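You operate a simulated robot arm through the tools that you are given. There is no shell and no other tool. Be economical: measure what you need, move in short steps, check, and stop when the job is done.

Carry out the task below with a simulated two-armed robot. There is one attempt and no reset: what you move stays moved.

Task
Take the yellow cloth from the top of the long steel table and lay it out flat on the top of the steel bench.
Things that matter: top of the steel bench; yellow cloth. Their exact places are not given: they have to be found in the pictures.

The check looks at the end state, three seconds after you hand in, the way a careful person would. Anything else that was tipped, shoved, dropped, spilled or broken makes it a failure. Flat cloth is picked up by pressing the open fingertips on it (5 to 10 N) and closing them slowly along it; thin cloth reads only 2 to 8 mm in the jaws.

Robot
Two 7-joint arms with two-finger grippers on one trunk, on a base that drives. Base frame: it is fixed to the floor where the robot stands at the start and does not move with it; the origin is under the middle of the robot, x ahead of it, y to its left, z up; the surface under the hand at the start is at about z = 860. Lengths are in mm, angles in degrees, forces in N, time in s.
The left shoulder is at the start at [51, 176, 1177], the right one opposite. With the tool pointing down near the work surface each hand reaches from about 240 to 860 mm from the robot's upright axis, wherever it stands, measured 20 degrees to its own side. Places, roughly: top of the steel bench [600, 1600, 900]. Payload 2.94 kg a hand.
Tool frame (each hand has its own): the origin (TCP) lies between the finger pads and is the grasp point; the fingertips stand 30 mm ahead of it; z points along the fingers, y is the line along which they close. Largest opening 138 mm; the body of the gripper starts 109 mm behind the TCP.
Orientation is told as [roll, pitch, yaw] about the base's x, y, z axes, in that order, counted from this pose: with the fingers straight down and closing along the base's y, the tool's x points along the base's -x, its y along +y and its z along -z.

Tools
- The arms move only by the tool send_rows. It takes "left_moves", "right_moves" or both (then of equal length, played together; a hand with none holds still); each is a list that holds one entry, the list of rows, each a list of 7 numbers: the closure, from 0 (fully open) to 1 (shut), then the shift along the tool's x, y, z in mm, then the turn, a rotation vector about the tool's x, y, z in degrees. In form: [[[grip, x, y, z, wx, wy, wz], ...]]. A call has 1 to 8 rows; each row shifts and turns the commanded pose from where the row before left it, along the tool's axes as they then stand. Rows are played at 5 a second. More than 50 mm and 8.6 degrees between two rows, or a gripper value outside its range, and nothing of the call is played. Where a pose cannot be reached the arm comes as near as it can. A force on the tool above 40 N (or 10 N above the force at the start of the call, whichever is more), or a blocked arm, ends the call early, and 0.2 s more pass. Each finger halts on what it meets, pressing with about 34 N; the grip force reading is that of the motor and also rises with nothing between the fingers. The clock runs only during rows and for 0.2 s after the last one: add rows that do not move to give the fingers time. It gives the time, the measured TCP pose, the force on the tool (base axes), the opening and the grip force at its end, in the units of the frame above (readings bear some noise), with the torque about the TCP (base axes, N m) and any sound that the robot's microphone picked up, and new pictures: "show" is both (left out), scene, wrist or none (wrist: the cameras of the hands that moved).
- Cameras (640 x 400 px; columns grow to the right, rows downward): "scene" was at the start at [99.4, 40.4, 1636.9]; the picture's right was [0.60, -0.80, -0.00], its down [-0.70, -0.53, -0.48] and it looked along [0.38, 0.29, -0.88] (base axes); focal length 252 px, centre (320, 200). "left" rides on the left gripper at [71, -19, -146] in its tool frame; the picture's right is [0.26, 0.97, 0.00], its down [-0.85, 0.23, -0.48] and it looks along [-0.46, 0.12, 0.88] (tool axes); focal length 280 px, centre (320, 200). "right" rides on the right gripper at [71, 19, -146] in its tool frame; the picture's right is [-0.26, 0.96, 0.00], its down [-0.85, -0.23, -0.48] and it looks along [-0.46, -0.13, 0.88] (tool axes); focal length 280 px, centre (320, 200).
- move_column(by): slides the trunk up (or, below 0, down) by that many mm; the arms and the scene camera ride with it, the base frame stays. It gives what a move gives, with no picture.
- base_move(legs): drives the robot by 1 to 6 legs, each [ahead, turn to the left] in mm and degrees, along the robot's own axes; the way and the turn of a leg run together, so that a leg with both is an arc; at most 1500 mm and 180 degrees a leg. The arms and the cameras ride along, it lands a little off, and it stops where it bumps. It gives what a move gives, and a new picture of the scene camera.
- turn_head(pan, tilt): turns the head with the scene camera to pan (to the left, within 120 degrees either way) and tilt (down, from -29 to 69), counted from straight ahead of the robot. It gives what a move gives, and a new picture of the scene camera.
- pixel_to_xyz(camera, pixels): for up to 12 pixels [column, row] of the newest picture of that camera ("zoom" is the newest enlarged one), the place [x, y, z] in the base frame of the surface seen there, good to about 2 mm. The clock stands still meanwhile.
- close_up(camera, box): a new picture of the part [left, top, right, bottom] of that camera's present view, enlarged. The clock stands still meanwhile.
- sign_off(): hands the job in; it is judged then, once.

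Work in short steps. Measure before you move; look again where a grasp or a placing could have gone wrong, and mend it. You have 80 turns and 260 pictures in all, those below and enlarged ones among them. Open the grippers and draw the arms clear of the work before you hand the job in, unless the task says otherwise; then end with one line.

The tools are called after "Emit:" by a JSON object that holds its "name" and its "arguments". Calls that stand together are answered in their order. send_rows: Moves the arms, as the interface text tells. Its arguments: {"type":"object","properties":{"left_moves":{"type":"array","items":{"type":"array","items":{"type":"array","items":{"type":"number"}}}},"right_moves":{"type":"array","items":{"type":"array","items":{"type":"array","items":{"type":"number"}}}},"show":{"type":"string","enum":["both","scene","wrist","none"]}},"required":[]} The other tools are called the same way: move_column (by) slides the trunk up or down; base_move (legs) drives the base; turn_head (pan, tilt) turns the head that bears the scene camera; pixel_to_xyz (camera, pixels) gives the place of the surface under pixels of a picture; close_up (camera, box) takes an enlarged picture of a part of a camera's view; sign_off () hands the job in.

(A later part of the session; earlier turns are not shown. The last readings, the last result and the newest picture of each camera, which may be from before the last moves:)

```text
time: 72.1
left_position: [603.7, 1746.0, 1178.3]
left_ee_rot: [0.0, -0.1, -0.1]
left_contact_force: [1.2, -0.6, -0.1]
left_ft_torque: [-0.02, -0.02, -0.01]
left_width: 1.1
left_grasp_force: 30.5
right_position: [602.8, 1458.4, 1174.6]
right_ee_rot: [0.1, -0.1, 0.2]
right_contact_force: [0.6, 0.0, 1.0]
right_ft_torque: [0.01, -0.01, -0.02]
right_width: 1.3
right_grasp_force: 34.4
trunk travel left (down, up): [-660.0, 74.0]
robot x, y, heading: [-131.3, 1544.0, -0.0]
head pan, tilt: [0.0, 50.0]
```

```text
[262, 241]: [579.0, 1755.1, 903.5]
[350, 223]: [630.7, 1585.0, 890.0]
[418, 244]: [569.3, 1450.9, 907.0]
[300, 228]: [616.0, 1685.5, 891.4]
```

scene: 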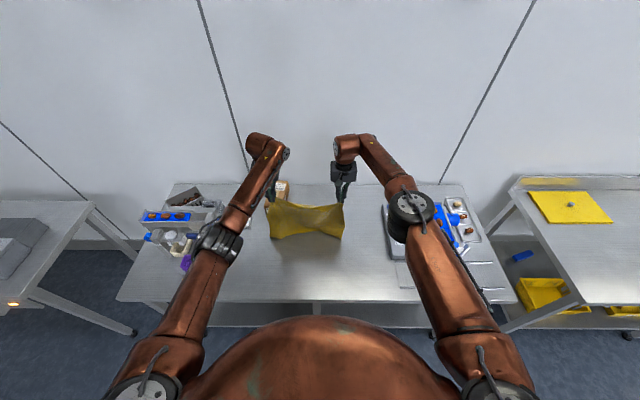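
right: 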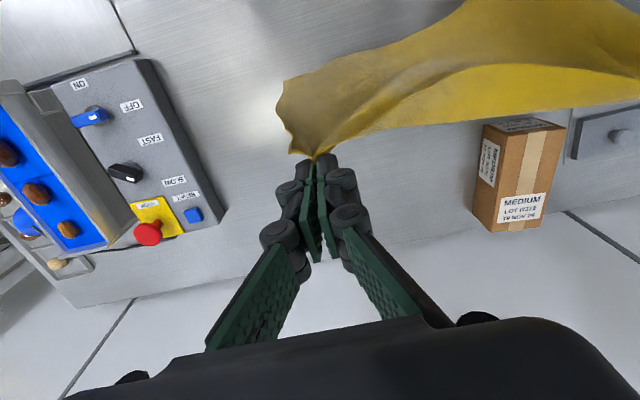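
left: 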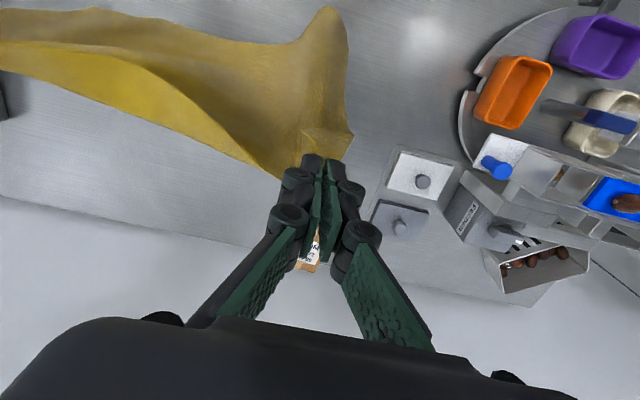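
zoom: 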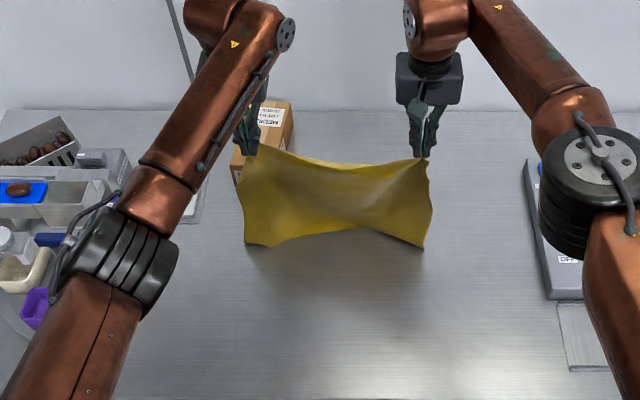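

The bottom edge is 10–25 mm above the bench. I start the arc.

Emit:
{"name": "send_rows", "arguments": {"left_moves": [[[1, 2, 0, 18, 0, 0, 0], [1, 20, 0, 6, 0, 0, 0], [1, 22, 0, 5, 0, 0, 0], [1, 22, 0, 7, 0, 0, 0], [1, 21, 0, 9, 0, 0, 0], [1, 20, 0, 12, 0, 0, 0], [1, 18, 0, 14, 0, 0, 0], [1, 17, 0, 16, 0, 0, 0]]], "right_moves": [[[1, 2, 0, 18, 0, 0, 0], [1, 20, 0, 6, 0, 0, 0], [1, 22, 0, 4, 0, 0, 0], [1, 22, 0, 6, 0, 0, 0], [1, 21, 0, 8, 0, 0, 0], [1, 20, 0, 11, 0, 0, 0], [1, 18, 0, 14, 0, 0, 0], [1, 17, 0, 16, 0, 0, 0]]]}}

Emit:
{"name": "close_up", "arguments": {"camera": "scene", "box": [190, 140, 410, 300]}}

```text
time: 73.9
left_position: [459.3, 1745.2, 1090.8]
left_ee_rot: [0.0, -0.1, 0.0]
left_contact_force: [0.1, 0.5, 0.4]
left_ft_torque: [0.01, 0.01, 0.0]
left_width: 1.1
left_grasp_force: 31.0
right_position: [458.4, 1459.4, 1089.8]
right_ee_rot: [0.1, -0.1, 0.1]
right_contact_force: [-0.4, 0.3, 1.2]
right_ft_torque: [0.01, -0.01, 0.0]
right_width: 1.6
right_grasp_force: 34.4
trunk travel left (down, up): [-660.0, 74.0]
robot x, y, heading: [-134.7, 1547.2, -0.1]
head pan, tilt: [0.0, 50.0]
```

scene: 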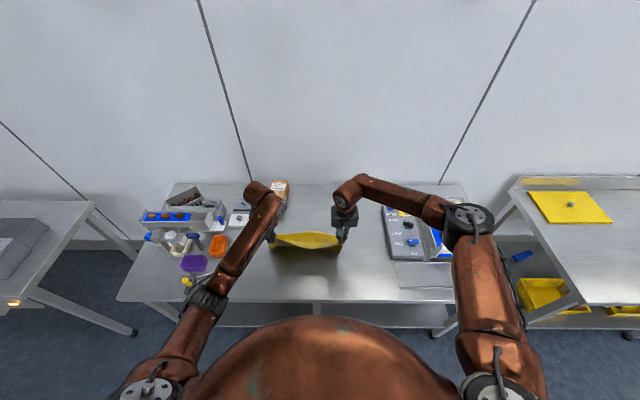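
right: 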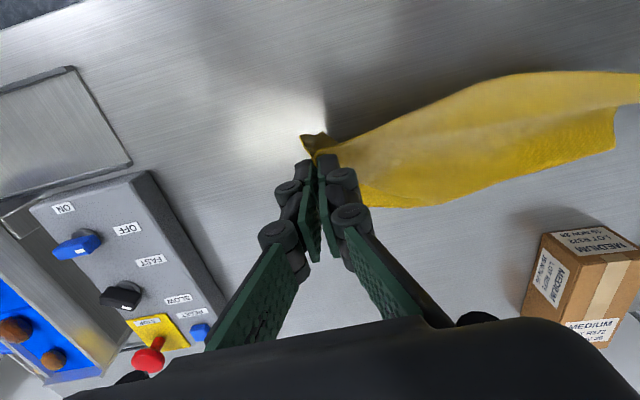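
left: 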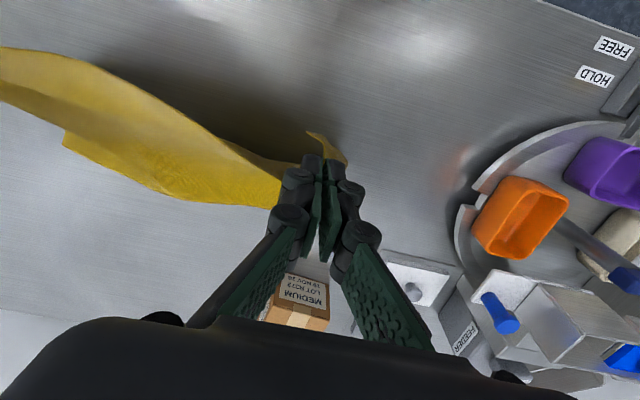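

```text
2.50 times, centred on (300, 220) of scene
```

zoom: 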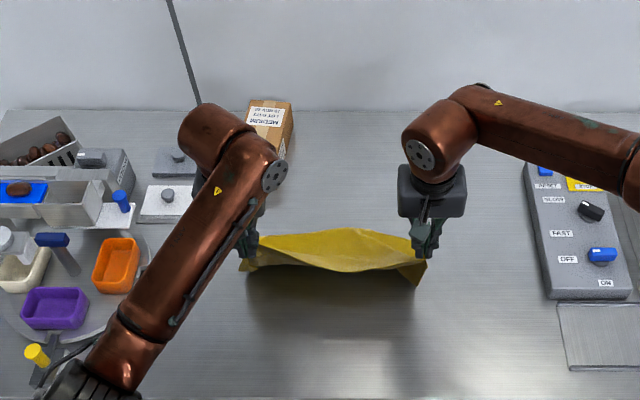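

The far edge rests on the bench. I finish the arc with a slight outward spread.

Emit:
{"name": "send_rows", "arguments": {"left_moves": [[[1, 17, 0, 2, 0, 0, 0], [1, 17, 1, 4, 0, 0, 0], [1, 24, 1, 15, 0, 0, 0], [1, 24, 1, 30, 0, 0, 0], [1, 16, 1, 32, 0, 0, 0], [1, 8, 1, 36, 0, 0, 0], [1, 4, 0, 30, 0, 0, 0], [1, 0, 0, 22, 0, 0, 0]]], "right_moves": [[[1, 17, 0, 2, 0, 0, 0], [1, 17, -1, 4, 0, 0, 0], [1, 24, -1, 15, 0, 0, 0], [1, 24, -1, 30, 0, 0, 0], [1, 16, -1, 32, 0, 0, 0], [1, 8, -1, 36, 0, 0, 0], [1, 4, 0, 30, 0, 0, 0], [1, 0, 0, 22, 0, 0, 0]]]}}

Emit:
{"name": "close_up", "arguments": {"camera": "scene", "box": [190, 140, 410, 300]}}

```text
time: 75.7
left_position: [353.0, 1750.3, 918.5]
left_ee_rot: [-0.1, -0.1, -0.1]
left_contact_force: [0.9, -1.3, 0.3]
left_ft_torque: [-0.02, -0.01, -0.02]
left_width: 0.7
left_grasp_force: 30.2
right_position: [352.0, 1453.0, 916.8]
right_ee_rot: [0.0, -0.1, 0.2]
right_contact_force: [-0.3, 1.3, -2.4]
right_ft_torque: [-0.03, 0.03, -0.01]
right_width: 3.9
right_grasp_force: 33.8
trunk travel left (down, up): [-660.0, 74.0]
robot x, y, heading: [-131.9, 1546.4, -0.0]
head pan, tilt: [0.0, 50.0]
```

scene: 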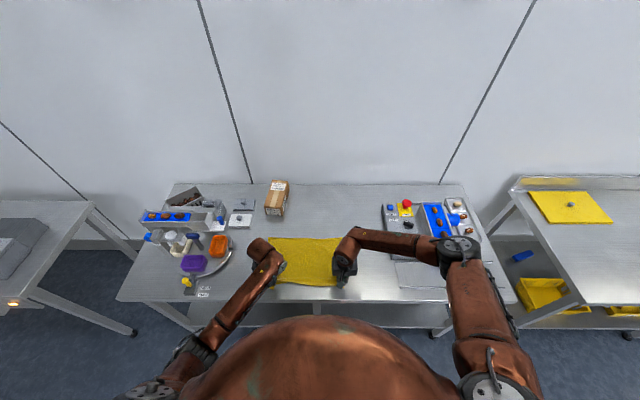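
right: 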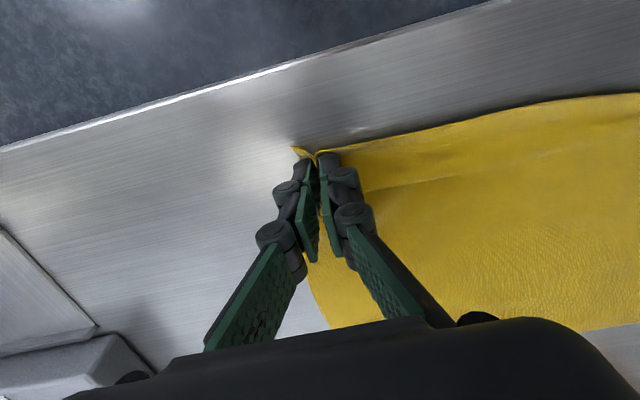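
left: 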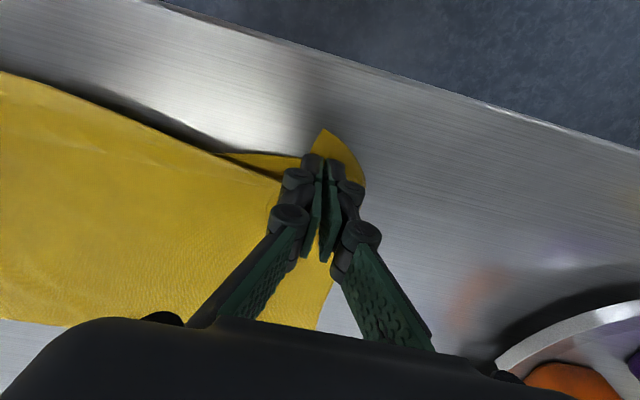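

```text
2.50 times, centred on (300, 220) of scene
```

zoom: 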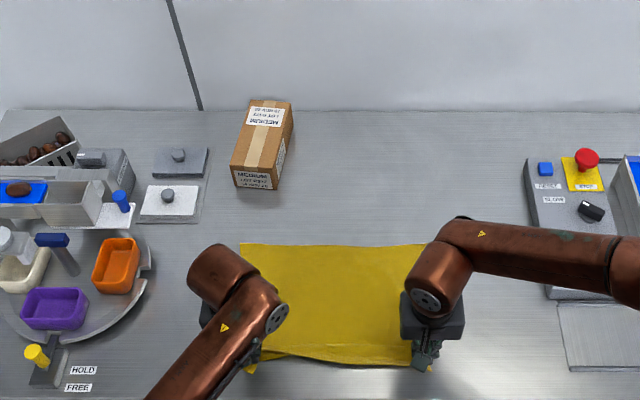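

Laid out nicely. I lower the last ~5 mm, pull 6 mm toward me and outward, then open a little and rise.

Emit:
{"name": "send_rows", "arguments": {"left_moves": [[[1, 3, 2, 3, 0, 0, 0], [1, 3, 2, 2, 0, 0, 0], [1, 0, 0, 0, 0, 0, 0], [0.95, 0, 0, 0, 0, 0, 0], [0.88, 0, 0, 0, 0, 0, 0], [0.85, 0, 0, 0, 0, 0, 0], [0.85, 0, 0, -6, 0, 0, 0], [0.85, 0, 0, -15, 0, 0, 0]]], "right_moves": [[[1, 3, -2, 2, 0, 0, 0], [1, 3, -2, 2, 0, 0, 0], [1, 0, 0, 0, 0, 0, 0], [0.95, 0, 0, 0, 0, 0, 0], [0.88, 0, 0, 0, 0, 0, 0], [0.85, 0, 0, 0, 0, 0, 0], [0.85, 0, 0, -6, 0, 0, 0], [0.85, 0, 0, -15, 0, 0, 0]]]}}

```text
time: 77.5
left_position: [345.4, 1756.8, 935.2]
left_ee_rot: [0.0, -0.1, 0.1]
left_contact_force: [-0.5, 0.3, -0.4]
left_ft_torque: [-0.02, -0.01, 0.0]
left_width: 20.6
left_grasp_force: 0.1
right_position: [345.6, 1452.1, 934.4]
right_ee_rot: [0.2, -0.1, 0.1]
right_contact_force: [-0.5, -0.1, 0.0]
right_ft_torque: [-0.02, 0.04, 0.03]
right_width: 20.7
right_grasp_force: 0.0
trunk travel left (down, up): [-660.0, 74.0]
robot x, y, heading: [-135.9, 1542.1, 0.2]
head pan, tilt: [0.0, 50.0]
```

scene: 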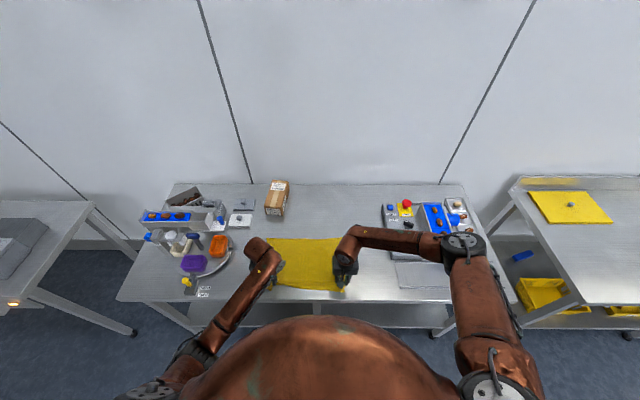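
right: 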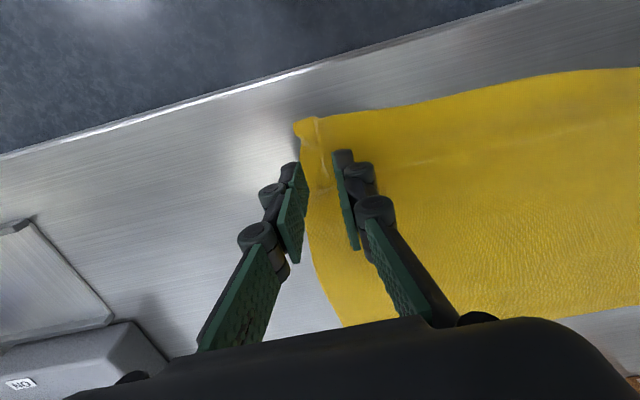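
left: 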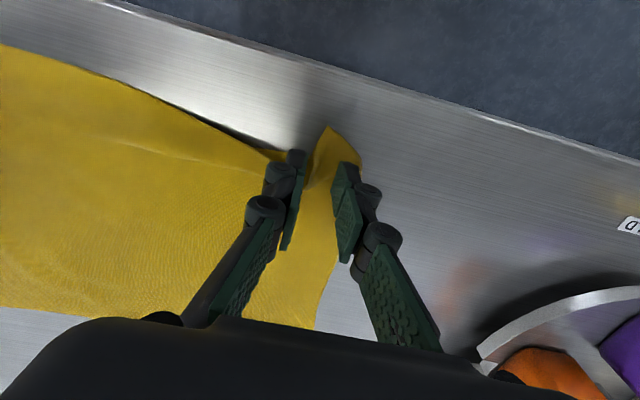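

Both released. I raise the hands clear and inspect the corners.

Emit:
{"name": "send_rows", "arguments": {"left_moves": [[[0.85, 0, 0, -20, 0, 0, 0], [0.85, 0, 0, -30, 0, 0, 0], [0.85, 0, 30, -30, 0, 0, 0], [0.85, 0, 30, -30, 0, 0, 0], [0.85, 0, 30, -20, 0, 0, 0]]], "right_moves": [[[0.85, 0, 0, -20, 0, 0, 0], [0.85, 0, 0, -30, 0, 0, 0], [0.85, 0, -30, -30, 0, 0, 0], [0.85, 0, -30, -30, 0, 0, 0], [0.85, 0, -30, -20, 0, 0, 0]]]}}

Emit:
{"name": "close_up", "arguments": {"camera": "scene", "box": [245, 220, 375, 305]}}

```text
time: 78.7
left_position: [345.5, 1846.5, 1064.0]
left_ee_rot: [0.0, -0.1, 0.0]
left_contact_force: [0.1, 0.7, 0.4]
left_ft_torque: [0.0, 0.01, -0.01]
left_width: 20.9
left_grasp_force: 0.0
right_position: [342.9, 1360.4, 1066.7]
right_ee_rot: [0.1, -0.1, 0.2]
right_contact_force: [-0.1, -1.2, -0.4]
right_ft_torque: [-0.03, 0.0, -0.02]
right_width: 20.7
right_grasp_force: 0.1
trunk travel left (down, up): [-660.0, 74.0]
robot x, y, heading: [-136.1, 1542.4, 0.1]
head pan, tilt: [0.0, 50.0]
```

scene: 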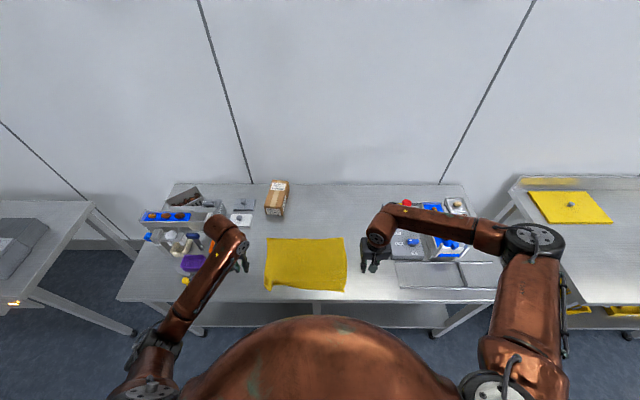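
right: 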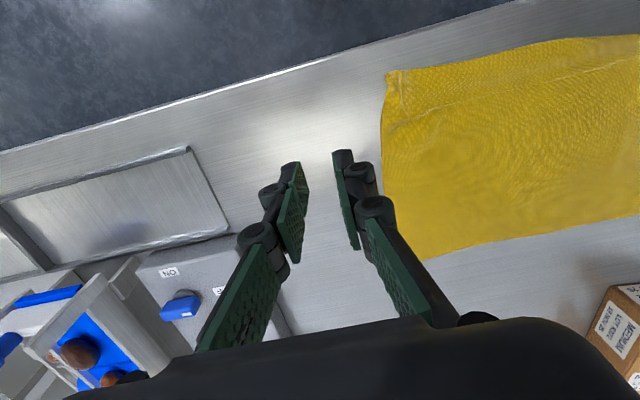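
left: 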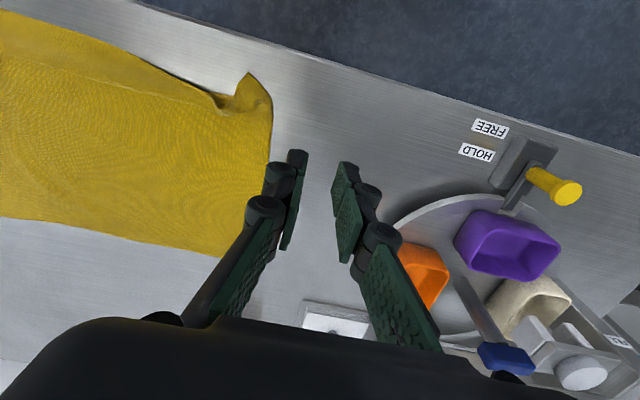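

```text
4.71 times, centred on (310, 262) of scene
```

zoom: 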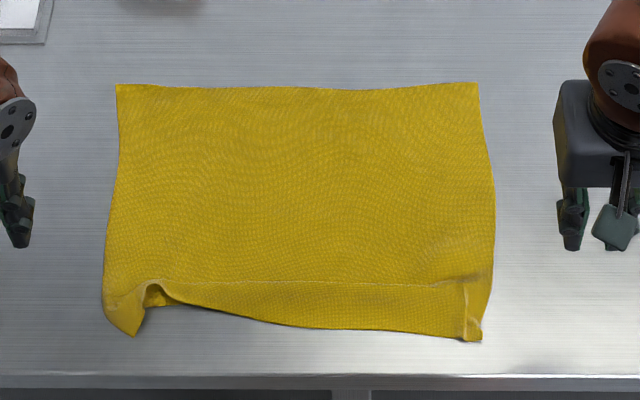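

The cloth lies flat except for a pucker at the near-left corner (zoom 150,295). I measure it and view it closer.

Emit:
{"name": "close_up", "arguments": {"camera": "left", "box": [130, 40, 330, 165]}}

Emit:
{"name": "pixel_to_xyz", "arguments": {"camera": "left", "pixels": [[250, 74], [270, 100], [222, 100], [235, 95], [200, 92], [215, 108], [150, 65], [245, 120], [272, 150]]}}

Emit:
{"name": "close_up", "arguments": {"camera": "right", "box": [350, 40, 550, 165]}}

```text
3.20 times, centred on (230, 102) of left
```

zoom: 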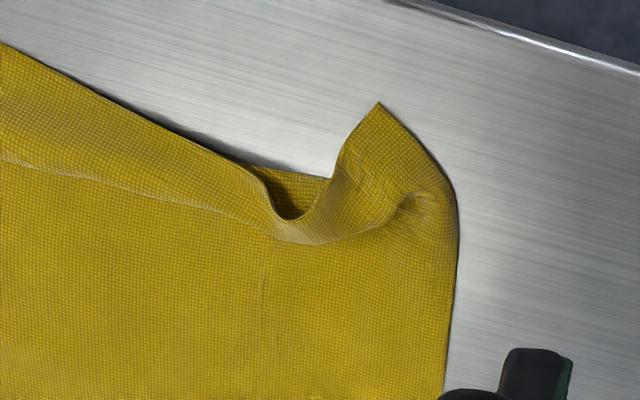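

```text
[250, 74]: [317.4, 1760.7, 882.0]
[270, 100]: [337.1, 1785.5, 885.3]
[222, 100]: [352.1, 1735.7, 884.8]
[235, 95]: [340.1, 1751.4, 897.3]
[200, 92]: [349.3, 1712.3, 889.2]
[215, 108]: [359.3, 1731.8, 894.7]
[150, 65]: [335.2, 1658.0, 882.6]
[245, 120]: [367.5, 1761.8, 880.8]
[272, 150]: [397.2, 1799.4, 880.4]
```

```text
3.20 times, centred on (450, 102) of right
```

zoom: 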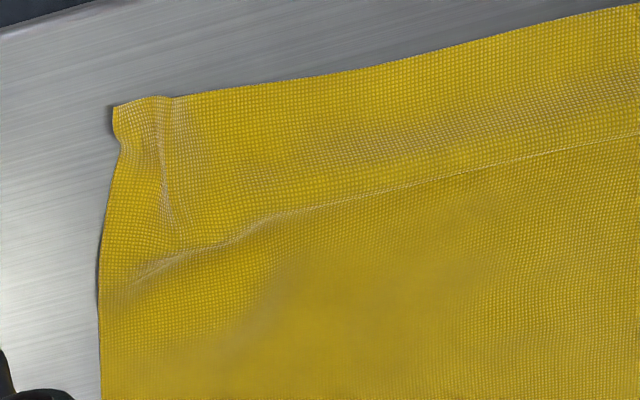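

The right corner is fine. I will flatten the left wave by pressing closed fingertips on the corner flap (335,1768) and dragging it outward; first get above it.

Emit:
{"name": "send_rows", "arguments": {"left_moves": [[[1, 3, -19.5, 34, 0, 0, 0], [1, 3, -19.5, 34, 0, 0, 0], [1, 3, -19.5, 34, 0, 0, 0], [1, 3, -19.5, 34, 0, 0, 0], [1, 0, 0, 7, 0, 0, 0], [1, 0, 0, 5, 0, 0, 0], [1, 0, 0, 3, 0, 0, 0], [1, 0, 0, 0, 0, 0, 0]]], "show": "wrist"}}

```text
time: 80.5
left_position: [333.2, 1767.7, 912.9]
left_ee_rot: [-0.1, -0.1, 0.0]
left_contact_force: [-0.6, -1.0, 0.5]
left_ft_torque: [-0.02, -0.03, 0.0]
left_width: 0.0
left_grasp_force: 28.7
right_position: [343.8, 1360.3, 1066.0]
right_ee_rot: [0.0, -0.1, 0.1]
right_contact_force: [-0.2, 0.3, 0.1]
right_ft_torque: [-0.01, 0.01, 0.04]
right_width: 20.8
right_grasp_force: 0.0
trunk travel left (down, up): [-660.0, 74.0]
robot x, y, heading: [-133.9, 1548.3, 0.0]
head pan, tilt: [0.0, 50.0]
```

left: 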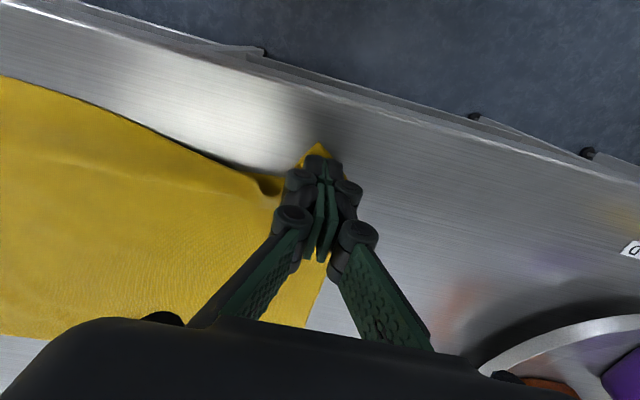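

The tips sit just over the corner flap. I press lightly.

Emit:
{"name": "send_rows", "arguments": {"left_moves": [[[1, 0, 0, 1, 0, 0, 0], [1, 0, 0, 0.8, 0, 0, 0], [1, 0, 0, 0.5, 0, 0, 0], [1, 0, 0, 0, 0, 0, 0]]], "show": "none"}}

```text
time: 81.5
left_position: [333.0, 1766.5, 911.6]
left_ee_rot: [0.0, -0.1, -0.1]
left_contact_force: [-0.3, 0.1, 0.7]
left_ft_torque: [0.0, 0.05, -0.01]
left_width: 0.0
left_grasp_force: 28.1
right_position: [343.0, 1361.0, 1065.4]
right_ee_rot: [0.0, -0.1, 0.1]
right_contact_force: [-0.2, 0.4, 0.2]
right_ft_torque: [0.01, 0.01, -0.03]
right_width: 20.8
right_grasp_force: 0.1
trunk travel left (down, up): [-660.0, 74.0]
robot x, y, heading: [-134.1, 1546.7, 0.1]
head pan, tilt: [0.0, 50.0]
```

Still nearly no force; a little lower, then read again.

Emit:
{"name": "send_rows", "arguments": {"left_moves": [[[1, 0, 0, 0.7, 0, 0, 0], [1, 0, 0, 0.6, 0, 0, 0], [1, 0, 0, 0, 0, 0, 0]]], "show": "none"}}

```text
time: 82.3
left_position: [333.7, 1767.8, 909.8]
left_ee_rot: [0.1, -0.1, 0.0]
left_contact_force: [0.3, -0.6, 0.6]
left_ft_torque: [-0.02, 0.02, 0.03]
left_width: 0.0
left_grasp_force: 28.3
right_position: [343.8, 1361.6, 1065.1]
right_ee_rot: [0.0, -0.1, 0.1]
right_contact_force: [0.0, -0.9, -0.1]
right_ft_torque: [-0.01, 0.01, -0.03]
right_width: 20.7
right_grasp_force: 0.0
trunk travel left (down, up): [-660.0, 74.0]
robot x, y, heading: [-134.0, 1544.5, -0.0]
head pan, tilt: [0.0, 50.0]
```

Emit:
{"name": "send_rows", "arguments": {"left_moves": [[[1, 0, 0, 0.5, 0, 0, 0], [1, 0, 0, 0.5, 0, 0, 0], [1, 0, 0, 0.4, 0, 0, 0], [1, 0, 0, 0, 0, 0, 0]]], "show": "none"}}

```text
time: 83.3
left_position: [333.3, 1767.5, 910.8]
left_ee_rot: [-0.1, -0.1, 0.0]
left_contact_force: [1.1, 0.1, -0.5]
left_ft_torque: [-0.01, 0.02, 0.02]
left_width: 0.1
left_grasp_force: 27.7
right_position: [344.5, 1360.7, 1065.6]
right_ee_rot: [0.0, -0.1, 0.0]
right_contact_force: [-0.1, 0.1, -0.7]
right_ft_torque: [0.01, -0.01, 0.04]
right_width: 20.5
right_grasp_force: 0.1
trunk travel left (down, up): [-660.0, 74.0]
robot x, y, heading: [-136.6, 1545.0, 0.0]
head pan, tilt: [0.0, 50.0]
```

Force is still nil (readings are noisy by ~1 mm). I continue in small steps.

Emit:
{"name": "send_rows", "arguments": {"left_moves": [[[1, 0, 0, 0.6, 0, 0, 0], [1, 0, 0, 0.6, 0, 0, 0], [1, 0, 0, 0, 0, 0, 0]]], "show": "none"}}

```text
time: 84.1
left_position: [333.2, 1767.4, 909.7]
left_ee_rot: [0.0, -0.1, 0.2]
left_contact_force: [0.4, -1.0, 1.5]
left_ft_torque: [-0.02, -0.03, 0.04]
left_width: 0.0
left_grasp_force: 28.5
right_position: [343.8, 1360.7, 1065.8]
right_ee_rot: [0.1, -0.1, 0.0]
right_contact_force: [0.3, -0.8, 0.3]
right_ft_torque: [-0.03, 0.02, -0.03]
right_width: 20.9
right_grasp_force: 0.1
trunk travel left (down, up): [-660.0, 74.0]
robot x, y, heading: [-129.6, 1545.8, -0.1]
head pan, tilt: [0.0, 50.0]
```

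Contact is just beginning (1.5 N). I add 0.5 mm and drag outward 30 mm slowly.

Emit:
{"name": "send_rows", "arguments": {"left_moves": [[[1, 0, 0, 0.5, 0, 0, 0], [1, 0, 0, 0.2, 0, 0, 0], [1, 0, 5, 0, 0, 0, 0], [1, 0, 6, 0, 0, 0, 0], [1, 0, 6, 0, 0, 0, 0], [1, 0, 6, 0, 0, 0, 0], [1, 0, 6, 0, 0, 0, 0], [1, 0, 0, 0, 0, 0, 0]]], "show": "wrist"}}

```text
time: 85.9
left_position: [332.5, 1796.8, 907.8]
left_ee_rot: [-0.1, 0.0, 0.0]
left_contact_force: [1.4, -0.7, 2.8]
left_ft_torque: [0.0, -0.02, 0.0]
left_width: 0.0
left_grasp_force: 28.7
right_position: [344.1, 1360.8, 1065.8]
right_ee_rot: [0.2, -0.1, 0.1]
right_contact_force: [-0.3, -0.4, 0.2]
right_ft_torque: [-0.01, 0.0, -0.01]
right_width: 20.6
right_grasp_force: 0.0
trunk travel left (down, up): [-660.0, 74.0]
robot x, y, heading: [-134.6, 1547.5, 0.2]
head pan, tilt: [0.0, 50.0]
```

left: 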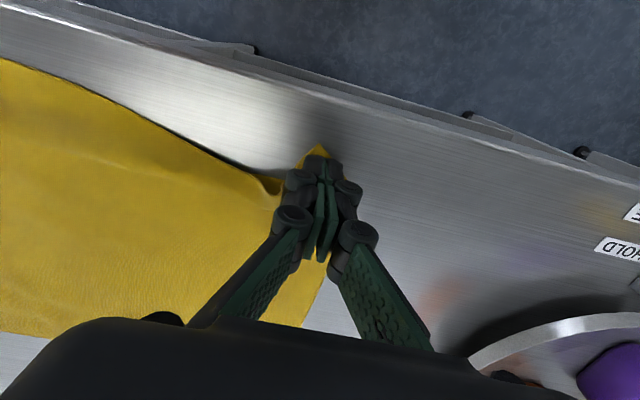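

The corner followed the fingers. I lift and look.

Emit:
{"name": "send_rows", "arguments": {"left_moves": [[[1, 0, 0, -5, 0, 0, 0], [1, 0, 0, -25, 0, 0, 0], [1, 0, 20, -40, 0, 0, 0], [1, 0, 30, -40, 0, 0, 0], [1, 0, 20, -40, 0, 0, 0]]], "show": "wrist"}}

Emit:
{"name": "close_up", "arguments": {"camera": "scene", "box": [245, 220, 375, 305]}}

Emit:
{"name": "close_up", "arguments": {"camera": "left", "box": [100, 30, 340, 180]}}

```text
time: 87.1
left_position: [335.0, 1868.3, 1057.4]
left_ee_rot: [0.1, 0.0, -0.1]
left_contact_force: [0.1, 1.0, -0.5]
left_ft_torque: [-0.03, 0.02, 0.0]
left_width: 0.0
left_grasp_force: 28.5
right_position: [344.3, 1362.7, 1065.9]
right_ee_rot: [-0.1, -0.1, 0.1]
right_contact_force: [0.1, 0.5, -0.4]
right_ft_torque: [-0.04, -0.01, -0.01]
right_width: 20.6
right_grasp_force: 0.0
trunk travel left (down, up): [-660.0, 74.0]
robot x, y, heading: [-130.4, 1542.4, -0.1]
head pan, tilt: [0.0, 50.0]
```

left: 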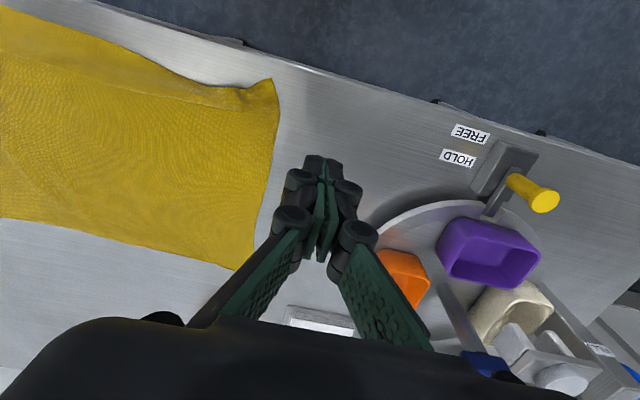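

```text
4.71 times, centred on (310, 262) of scene
```

zoom: 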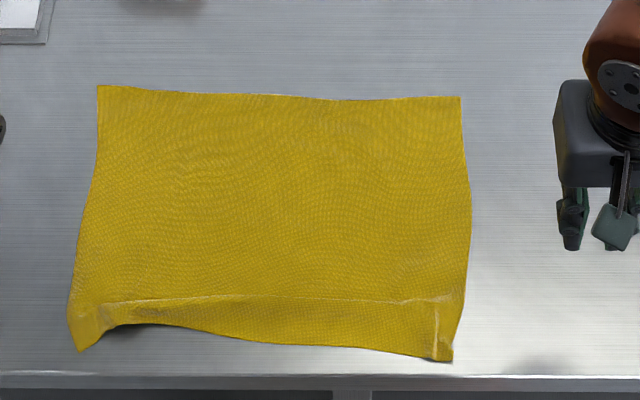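

```text
2.67 times, centred on (220, 105) of left
```

zoom: 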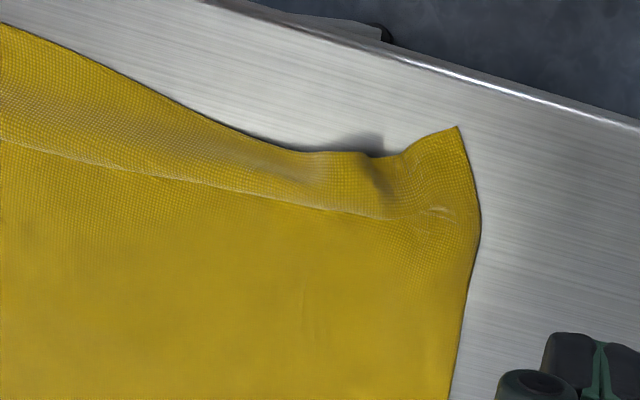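

Much flatter. I measure the remaining bumps' heights and corners.

Emit:
{"name": "pixel_to_xyz", "arguments": {"camera": "zoom", "pixels": [[455, 132], [400, 165], [370, 160], [330, 165], [300, 165], [435, 205], [478, 215], [350, 215], [200, 180], [100, 165], [240, 145], [385, 200]]}}

Emit:
{"name": "pixel_to_xyz", "arguments": {"camera": "scene", "pixels": [[266, 238], [338, 240], [336, 291], [262, 288], [300, 260], [325, 282], [300, 282], [333, 285]]}}

```text
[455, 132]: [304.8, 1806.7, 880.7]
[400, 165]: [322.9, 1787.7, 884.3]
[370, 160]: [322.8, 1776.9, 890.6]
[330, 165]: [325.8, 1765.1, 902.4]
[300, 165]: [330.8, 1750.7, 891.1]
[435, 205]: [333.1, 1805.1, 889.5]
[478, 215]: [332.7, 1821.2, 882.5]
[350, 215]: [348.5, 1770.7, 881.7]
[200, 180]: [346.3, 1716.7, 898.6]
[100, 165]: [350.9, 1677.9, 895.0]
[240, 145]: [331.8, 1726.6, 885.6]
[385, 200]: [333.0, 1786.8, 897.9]
```

```text
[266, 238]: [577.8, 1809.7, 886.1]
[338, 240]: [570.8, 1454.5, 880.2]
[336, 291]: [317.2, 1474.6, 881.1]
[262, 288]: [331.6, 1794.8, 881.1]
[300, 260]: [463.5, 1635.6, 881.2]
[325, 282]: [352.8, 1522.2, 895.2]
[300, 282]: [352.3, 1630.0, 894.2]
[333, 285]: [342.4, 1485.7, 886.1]
```

A low ridge (~14 mm) runs along x≈350 near the near edge. I'll press both closed hands near the near edge, at (340,1745) and (332,1530), and drag toward me; first move above.

Emit:
{"name": "send_rows", "arguments": {"left_moves": [[[1, -0.8, -20.5, 22.8, 0, 0, 0], [1, -0.8, -20.5, 22.8, 0, 0, 0], [1, -0.8, -20.5, 22.8, 0, 0, 0], [1, -0.8, -20.5, 22.8, 0, 0, 0], [1, -0.8, -20.5, 22.8, 0, 0, 0], [1, -0.8, -20.5, 22.8, 0, 0, 0], [1, 0, 0, 0, 0, 0, 0]]], "right_moves": [[[1, 2, 28, 24.3, 0, 0, 0], [1, 2, 28, 24.3, 0, 0, 0], [1, 2, 28, 24.3, 0, 0, 0], [1, 2, 28, 24.3, 0, 0, 0], [1, 2, 28, 24.3, 0, 0, 0], [1, 2, 28, 24.3, 0, 0, 0], [1, 0, 0, 0, 0, 0, 0]]], "show": "both"}}

```text
time: 88.7
left_position: [335.0, 1740.2, 921.3]
left_ee_rot: [-0.1, -0.1, -0.1]
left_contact_force: [0.0, 0.2, -0.6]
left_ft_torque: [-0.03, -0.01, 0.03]
left_width: 0.1
left_grasp_force: 29.2
right_position: [332.2, 1525.9, 919.8]
right_ee_rot: [0.0, -0.1, 0.1]
right_contact_force: [-0.3, 0.6, 0.9]
right_ft_torque: [-0.02, 0.0, -0.03]
right_width: 0.0
right_grasp_force: 27.9
trunk travel left (down, up): [-660.0, 74.0]
robot x, y, heading: [-133.8, 1546.2, 0.3]
head pan, tilt: [0.0, 50.0]
```

scene: 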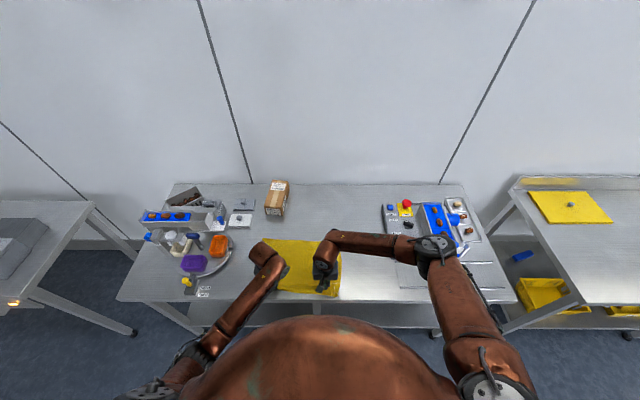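
right: 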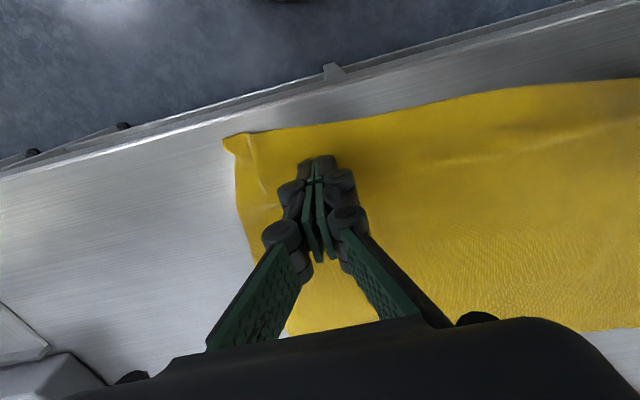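
left: 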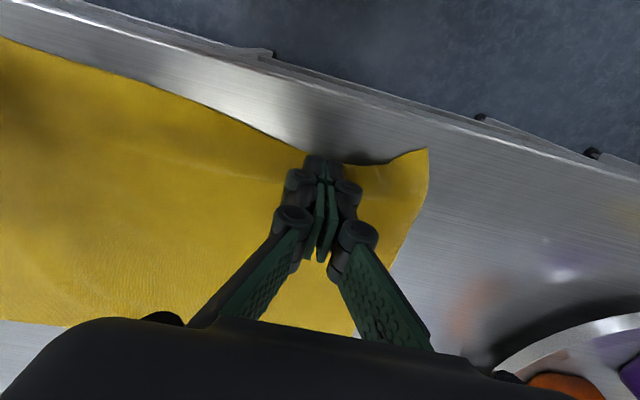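

Both above the near edge. I lower until light contact (left 5 mm further in).

Emit:
{"name": "send_rows", "arguments": {"left_moves": [[[1, -6, 0, 4, 0, 0, 0], [1, 0, 0, 4, 0, 0, 0], [1, 0, 0, 3, 0, 0, 0], [1, 0, 0, 1, 0, 0, 0], [1, 0, 0, 0.5, 0, 0, 0], [1, 0, 0, 0, 0, 0, 0]]], "right_moves": [[[1, 0, 0, 4, 0, 0, 0], [1, 0, 0, 4, 0, 0, 0], [1, 0, 0, 2, 0, 0, 0], [1, 0, 0, 1, 0, 0, 0], [1, 0, 0, 0.5, 0, 0, 0], [1, 0, 0, 0, 0, 0, 0]]], "show": "none"}}

```text
time: 90.1
left_position: [342.8, 1741.8, 908.4]
left_ee_rot: [0.0, -0.2, 0.0]
left_contact_force: [0.0, 0.6, 11.3]
left_ft_torque: [0.01, -0.03, -0.01]
left_width: 0.0
left_grasp_force: 28.5
right_position: [332.2, 1527.7, 909.9]
right_ee_rot: [0.1, -0.1, 0.1]
right_contact_force: [-0.2, -0.3, 0.5]
right_ft_torque: [0.01, -0.02, -0.01]
right_width: 0.2
right_grasp_force: 29.0
trunk travel left (down, up): [-660.0, 74.0]
robot x, y, heading: [-131.8, 1544.4, -0.1]
head pan, tilt: [0.0, 50.0]
```

Left presses 11 N, right not yet; I lower the right 1.6 mm, then drag both 12 mm toward me and slightly outward.

Emit:
{"name": "send_rows", "arguments": {"left_moves": [[[1, 0, 0, -0.3, 0, 0, 0], [1, 0, 0, 0, 0, 0, 0], [1, 0, 0, 0, 0, 0, 0], [1, 3, 1.5, 0, 0, 0, 0], [1, 3, 1.5, 0, 0, 0, 0], [1, 3, 1.5, 0, 0, 0, 0], [1, 3, 1.5, 0, 0, 0, 0], [1, 0, 0, 0, 0, 0, 0]]], "right_moves": [[[1, 0, 0, 0.6, 0, 0, 0], [1, 0, 0, 0.5, 0, 0, 0], [1, 0, 0, 0.5, 0, 0, 0], [1, 3, -1, 0, 0, 0, 0], [1, 3, -1, 0, 0, 0, 0], [1, 3, -1, 0, 0, 0, 0], [1, 3, -1, 0, 0, 0, 0], [1, 0, 0, 0, 0, 0, 0]]], "show": "wrist"}}

Emit:
{"name": "send_rows", "arguments": {"left_moves": [[[1, 0, 0, -5, 0, 0, 0], [1, 0, 0, -20, 0, 0, 0], [1, 0, 0, -40, 0, 0, 0], [1, 0, 40, -30, 0, 0, 0], [1, 0, 40, -30, 0, 0, 0], [1, 0, 40, -20, 0, 0, 0]]], "right_moves": [[[1, 0, 0, -5, 0, 0, 0], [1, 0, 0, -20, 0, 0, 0], [1, 0, 0, -40, 0, 0, 0], [1, 0, -40, -30, 0, 0, 0], [1, 0, -40, -30, 0, 0, 0], [1, 0, -40, -20, 0, 0, 0]]]}}

Emit:
{"name": "close_up", "arguments": {"camera": "scene", "box": [245, 220, 375, 305]}}

```text
time: 91.9
left_position: [330.4, 1748.4, 908.3]
left_ee_rot: [0.0, -0.2, 0.0]
left_contact_force: [0.7, -2.2, 4.5]
left_ft_torque: [-0.06, -0.02, 0.0]
left_width: 0.2
left_grasp_force: 28.5
right_position: [319.2, 1524.9, 907.6]
right_ee_rot: [0.1, -0.1, 0.2]
right_contact_force: [3.1, 3.9, 16.1]
right_ft_torque: [0.11, -0.23, 0.03]
right_width: 0.2
right_grasp_force: 28.9
trunk travel left (down, up): [-660.0, 74.0]
robot x, y, heading: [-135.3, 1540.6, 0.0]
head pan, tilt: [0.0, 50.0]
```

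right: 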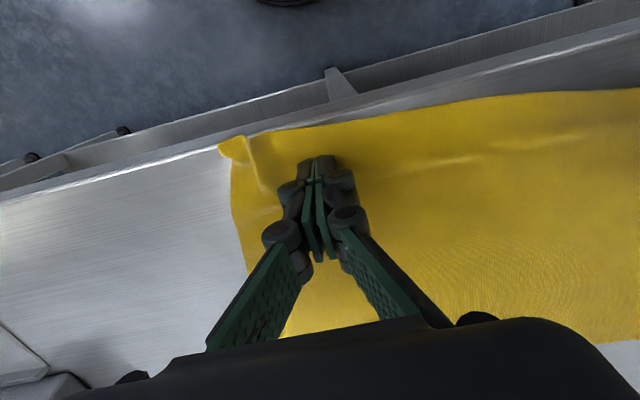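
left: 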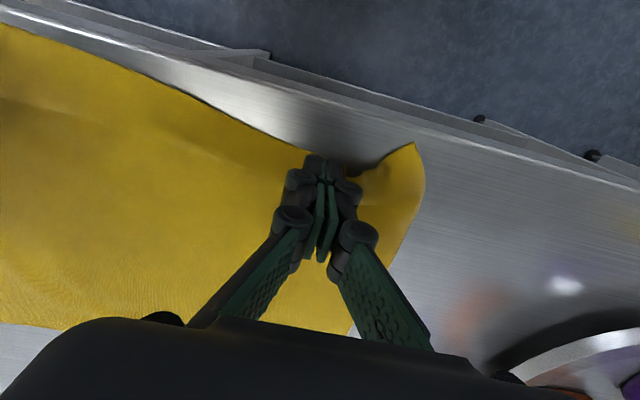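

```text
time: 93.3
left_position: [328.8, 1868.1, 1056.1]
left_ee_rot: [0.0, -0.1, -0.1]
left_contact_force: [-1.4, 0.0, -0.3]
left_ft_torque: [0.02, -0.03, -0.01]
left_width: 0.0
left_grasp_force: 27.9
right_position: [320.0, 1402.6, 1055.8]
right_ee_rot: [0.0, -0.1, 0.2]
right_contact_force: [0.0, 0.4, -0.5]
right_ft_torque: [0.04, -0.04, -0.03]
right_width: 0.0
right_grasp_force: 28.1
trunk travel left (down, up): [-660.0, 74.0]
robot x, y, heading: [-133.2, 1542.4, -0.2]
head pan, tilt: [0.0, 50.0]
```

scene: 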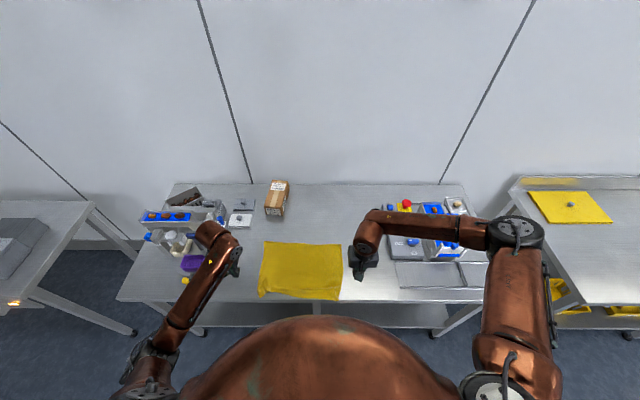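
right: 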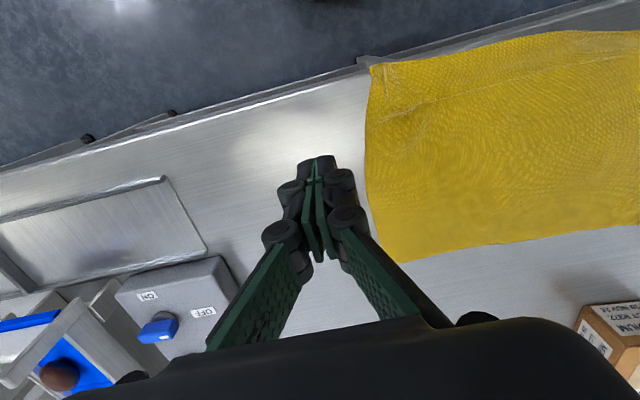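
left: 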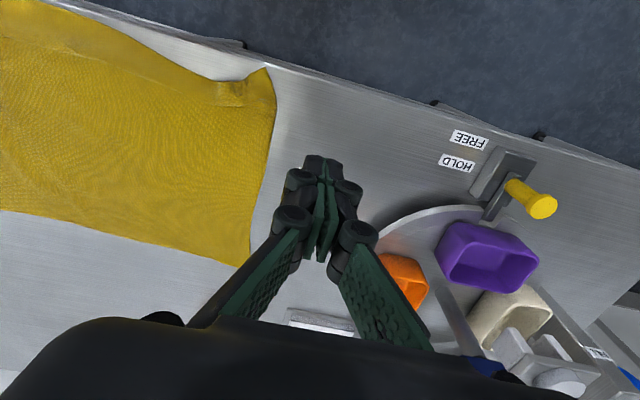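

```text
4.71 times, centred on (310, 262) of scene
```

zoom: 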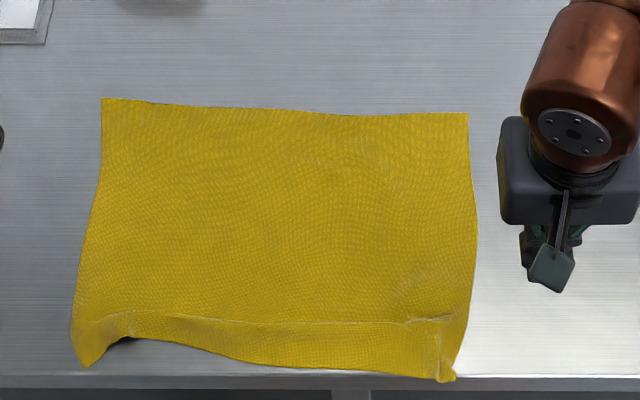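

The whole cloth slid 12 mm rather than stretching, and the near-right corner is now at the bench edge. I measure where it lies and its relief.

Emit:
{"name": "pixel_to_xyz", "arguments": {"camera": "zoom", "pixels": [[452, 378], [437, 370], [90, 363], [300, 366], [200, 345], [300, 335], [300, 318], [420, 318], [120, 320], [130, 335], [300, 250], [420, 290]]}}

Emit:
{"name": "pixel_to_xyz", "arguments": {"camera": "right", "pixels": [[372, 66], [385, 75], [440, 72], [440, 90], [440, 105], [440, 130], [540, 80], [540, 60], [620, 60], [400, 110]]}}

Emit:
{"name": "pixel_to_xyz", "arguments": {"camera": "left", "pixels": [[265, 72], [240, 88], [215, 90], [200, 75], [245, 105], [272, 100], [100, 60], [150, 80], [150, 65], [100, 90], [200, 100], [180, 60]]}}

```text
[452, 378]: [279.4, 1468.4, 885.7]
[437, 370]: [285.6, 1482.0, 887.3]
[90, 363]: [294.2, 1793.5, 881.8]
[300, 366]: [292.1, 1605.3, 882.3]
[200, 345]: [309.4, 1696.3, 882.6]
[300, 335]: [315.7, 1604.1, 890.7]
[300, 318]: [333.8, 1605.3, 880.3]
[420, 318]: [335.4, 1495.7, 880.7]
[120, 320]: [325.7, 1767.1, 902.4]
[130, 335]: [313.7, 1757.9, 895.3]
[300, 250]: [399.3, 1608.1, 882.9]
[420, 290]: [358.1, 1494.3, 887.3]
```

```text
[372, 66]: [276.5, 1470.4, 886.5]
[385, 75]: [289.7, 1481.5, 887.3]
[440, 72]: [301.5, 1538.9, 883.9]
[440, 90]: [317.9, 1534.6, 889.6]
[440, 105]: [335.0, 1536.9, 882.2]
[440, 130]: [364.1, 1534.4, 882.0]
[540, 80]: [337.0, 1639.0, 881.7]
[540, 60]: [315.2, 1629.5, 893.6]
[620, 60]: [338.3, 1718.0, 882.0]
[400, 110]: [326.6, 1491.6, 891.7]
```

```text
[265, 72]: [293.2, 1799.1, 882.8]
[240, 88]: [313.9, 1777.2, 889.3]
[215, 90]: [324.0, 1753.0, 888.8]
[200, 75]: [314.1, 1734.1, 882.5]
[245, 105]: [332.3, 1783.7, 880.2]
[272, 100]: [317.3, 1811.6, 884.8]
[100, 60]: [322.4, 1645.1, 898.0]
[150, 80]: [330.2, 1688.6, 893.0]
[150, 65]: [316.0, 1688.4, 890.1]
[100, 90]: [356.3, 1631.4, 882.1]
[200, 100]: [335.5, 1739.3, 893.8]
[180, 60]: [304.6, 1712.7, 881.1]
```

The cloth should sit ~50 mm deeper. Dragging it from the far side (+x) will both move it in and pull the ridges out. I bring both closed hands over the far part at (535,1770) and (535,1490).

Emit:
{"name": "send_rows", "arguments": {"left_moves": [[[1, -29.4, -14, 19.4, 0, 0, 0], [1, -29.4, -14, 19.4, 0, 0, 0], [1, -29.4, -14, 19.4, 0, 0, 0], [1, -29.4, -14, 19.4, 0, 0, 0], [1, -29.4, -14, 19.4, 0, 0, 0], [1, -29.4, -14, 19.4, 0, 0, 0], [1, -29.4, -14, 19.4, 0, 0, 0], [1, 0, 0, 0, 0, 0, 0]]], "right_moves": [[[1, -30.7, 12.4, 19.4, 0, 0, 0], [1, -30.7, 12.4, 19.4, 0, 0, 0], [1, -30.7, 12.4, 19.4, 0, 0, 0], [1, -30.7, 12.4, 19.4, 0, 0, 0], [1, -30.7, 12.4, 19.4, 0, 0, 0], [1, -30.7, 12.4, 19.4, 0, 0, 0], [1, -30.7, 12.4, 19.4, 0, 0, 0], [1, 0, 0, 0, 0, 0, 0]]]}}

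```text
time: 95.1
left_position: [537.0, 1771.4, 918.6]
left_ee_rot: [0.0, -0.2, -0.1]
left_contact_force: [-0.5, -0.1, 0.3]
left_ft_torque: [0.01, -0.02, 0.01]
left_width: 0.2
left_grasp_force: 28.3
right_position: [521.4, 1484.8, 927.8]
right_ee_rot: [0.2, -0.1, 0.2]
right_contact_force: [-0.7, 0.0, -0.2]
right_ft_torque: [-0.01, -0.05, -0.01]
right_width: 0.0
right_grasp_force: 28.4
right hand out of reach, approached as far as the arm can: row 7
trunk travel left (down, up): [-660.0, 74.0]
robot x, y, heading: [-134.9, 1544.0, -0.1]
head pan, tilt: [0.0, 50.0]
```

scene: 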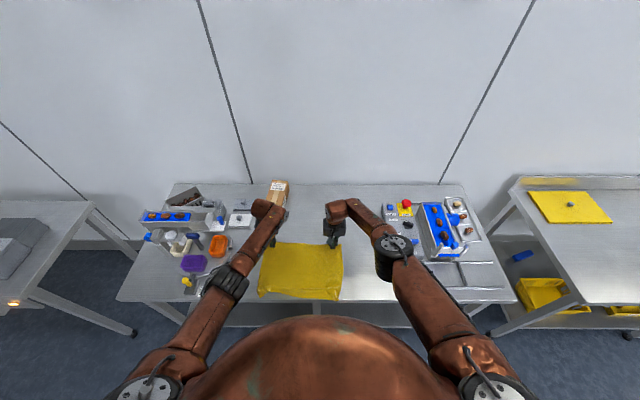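
right: 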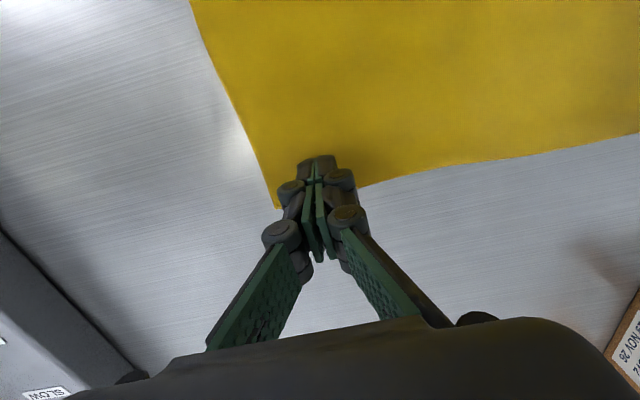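
left: 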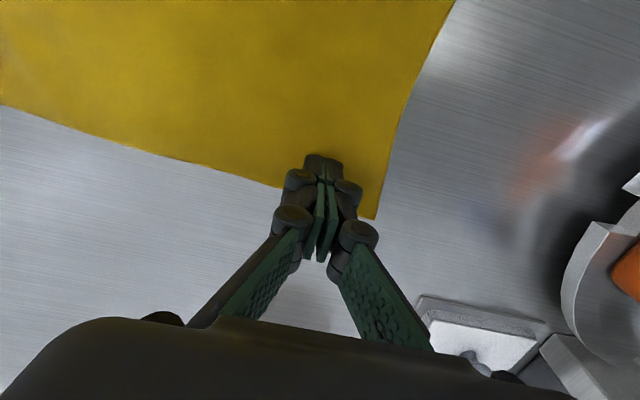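

The right arm is at its reach limit because the trunk is high. I raise the hands 160 mm and lower the trunk by 160 mm.

Emit:
{"name": "send_rows", "arguments": {"left_moves": [[[1, 0, 0, -40, 0, 0, 0], [1, 0, 0, -40, 0, 0, 0], [1, 0, 0, -40, 0, 0, 0], [1, 0, 0, -40, 0, 0, 0]]], "right_moves": [[[1, 0, 0, -40, 0, 0, 0], [1, 0, 0, -40, 0, 0, 0], [1, 0, 0, -40, 0, 0, 0], [1, 0, 0, -40, 0, 0, 0]]], "show": "none"}}

Emit:
{"name": "move_column", "arguments": {"by": -150}}

```text
time: 96.1
left_position: [537.8, 1767.6, 1076.4]
left_ee_rot: [0.1, -0.1, -0.1]
left_contact_force: [0.7, 0.0, 0.2]
left_ft_torque: [0.05, -0.05, 0.03]
left_width: 0.1
left_grasp_force: 28.9
right_position: [519.1, 1487.0, 1086.1]
right_ee_rot: [-0.1, 0.0, 0.0]
right_contact_force: [-0.6, -0.7, 0.0]
right_ft_torque: [0.03, -0.02, -0.01]
right_width: 0.0
right_grasp_force: 28.3
trunk travel left (down, up): [-660.0, 74.0]
robot x, y, heading: [-136.4, 1547.6, 0.1]
head pan, tilt: [0.0, 50.0]
```

```text
time: 97.9
left_position: [537.9, 1771.4, 927.2]
left_ee_rot: [0.0, -0.1, -0.1]
left_contact_force: [0.0, 0.5, 0.1]
left_ft_torque: [0.0, 0.0, -0.01]
left_width: 0.1
left_grasp_force: 28.5
right_position: [520.9, 1485.1, 937.6]
right_ee_rot: [0.1, -0.1, 0.1]
right_contact_force: [-0.3, -0.3, -0.1]
right_ft_torque: [0.01, 0.0, 0.03]
right_width: 0.0
right_grasp_force: 28.6
trunk travel left (down, up): [-510.0, 224.0]
robot x, y, heading: [-136.8, 1540.2, 0.1]
head pan, tilt: [0.0, 50.0]
```

I lower both to just above contact.

Emit:
{"name": "send_rows", "arguments": {"left_moves": [[[1, 5, 0, 5, 0, 0, 0], [1, 3, 0, 5, 0, 0, 0], [1, 0, 0, 5, 0, 0, 0], [1, 0, 0, 2, 0, 0, 0], [1, 0, 0, 0.5, 0, 0, 0], [1, 0, 0, 0, 0, 0, 0]]], "right_moves": [[[1, 0, 0, 9, 0, 0, 0], [1, 0, 0, 9, 0, 0, 0], [1, 0, 0, 7, 0, 0, 0], [1, 0, 0, 2, 0, 0, 0], [1, 0, 0, 0.5, 0, 0, 0], [1, 0, 0, 0, 0, 0, 0]]], "show": "none"}}

```text
time: 99.3
left_position: [529.4, 1771.5, 908.1]
left_ee_rot: [0.0, -0.1, -0.1]
left_contact_force: [-1.1, -0.5, -0.1]
left_ft_torque: [0.04, -0.01, -0.01]
left_width: 0.1
left_grasp_force: 28.6
right_position: [520.2, 1485.3, 909.5]
right_ee_rot: [0.0, -0.1, 0.1]
right_contact_force: [0.0, 0.8, -0.7]
right_ft_torque: [0.03, 0.01, -0.05]
right_width: 0.5
right_grasp_force: 28.2
trunk travel left (down, up): [-510.0, 224.0]
robot x, y, heading: [-131.3, 1545.1, -0.1]
head pan, tilt: [0.0, 50.0]
```

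Emit:
{"name": "send_rows", "arguments": {"left_moves": [[[1, 0, 0, 0.6, 0, 0, 0], [1, 0, 0, 0.5, 0, 0, 0], [1, 0, 0, 0.4, 0, 0, 0], [1, 0, 0, 0, 0, 0, 0]]], "right_moves": [[[1, 0, 0, 0.6, 0, 0, 0], [1, 0, 0, 0.6, 0, 0, 0], [1, 0, 0, 0.6, 0, 0, 0], [1, 0, 0, 0, 0, 0, 0]]], "show": "none"}}

```text
time: 100.3
left_position: [529.7, 1770.8, 908.1]
left_ee_rot: [0.0, -0.1, 0.0]
left_contact_force: [0.1, -0.2, -0.8]
left_ft_torque: [-0.04, -0.04, -0.01]
left_width: 0.1
left_grasp_force: 28.6
right_position: [520.5, 1486.0, 908.0]
right_ee_rot: [0.0, -0.1, 0.1]
right_contact_force: [-0.8, 0.3, 0.9]
right_ft_torque: [-0.02, 0.0, 0.0]
right_width: 0.1
right_grasp_force: 28.7
trunk travel left (down, up): [-510.0, 224.0]
robot x, y, heading: [-132.3, 1544.9, -0.2]
head pan, tilt: [0.0, 50.0]
```

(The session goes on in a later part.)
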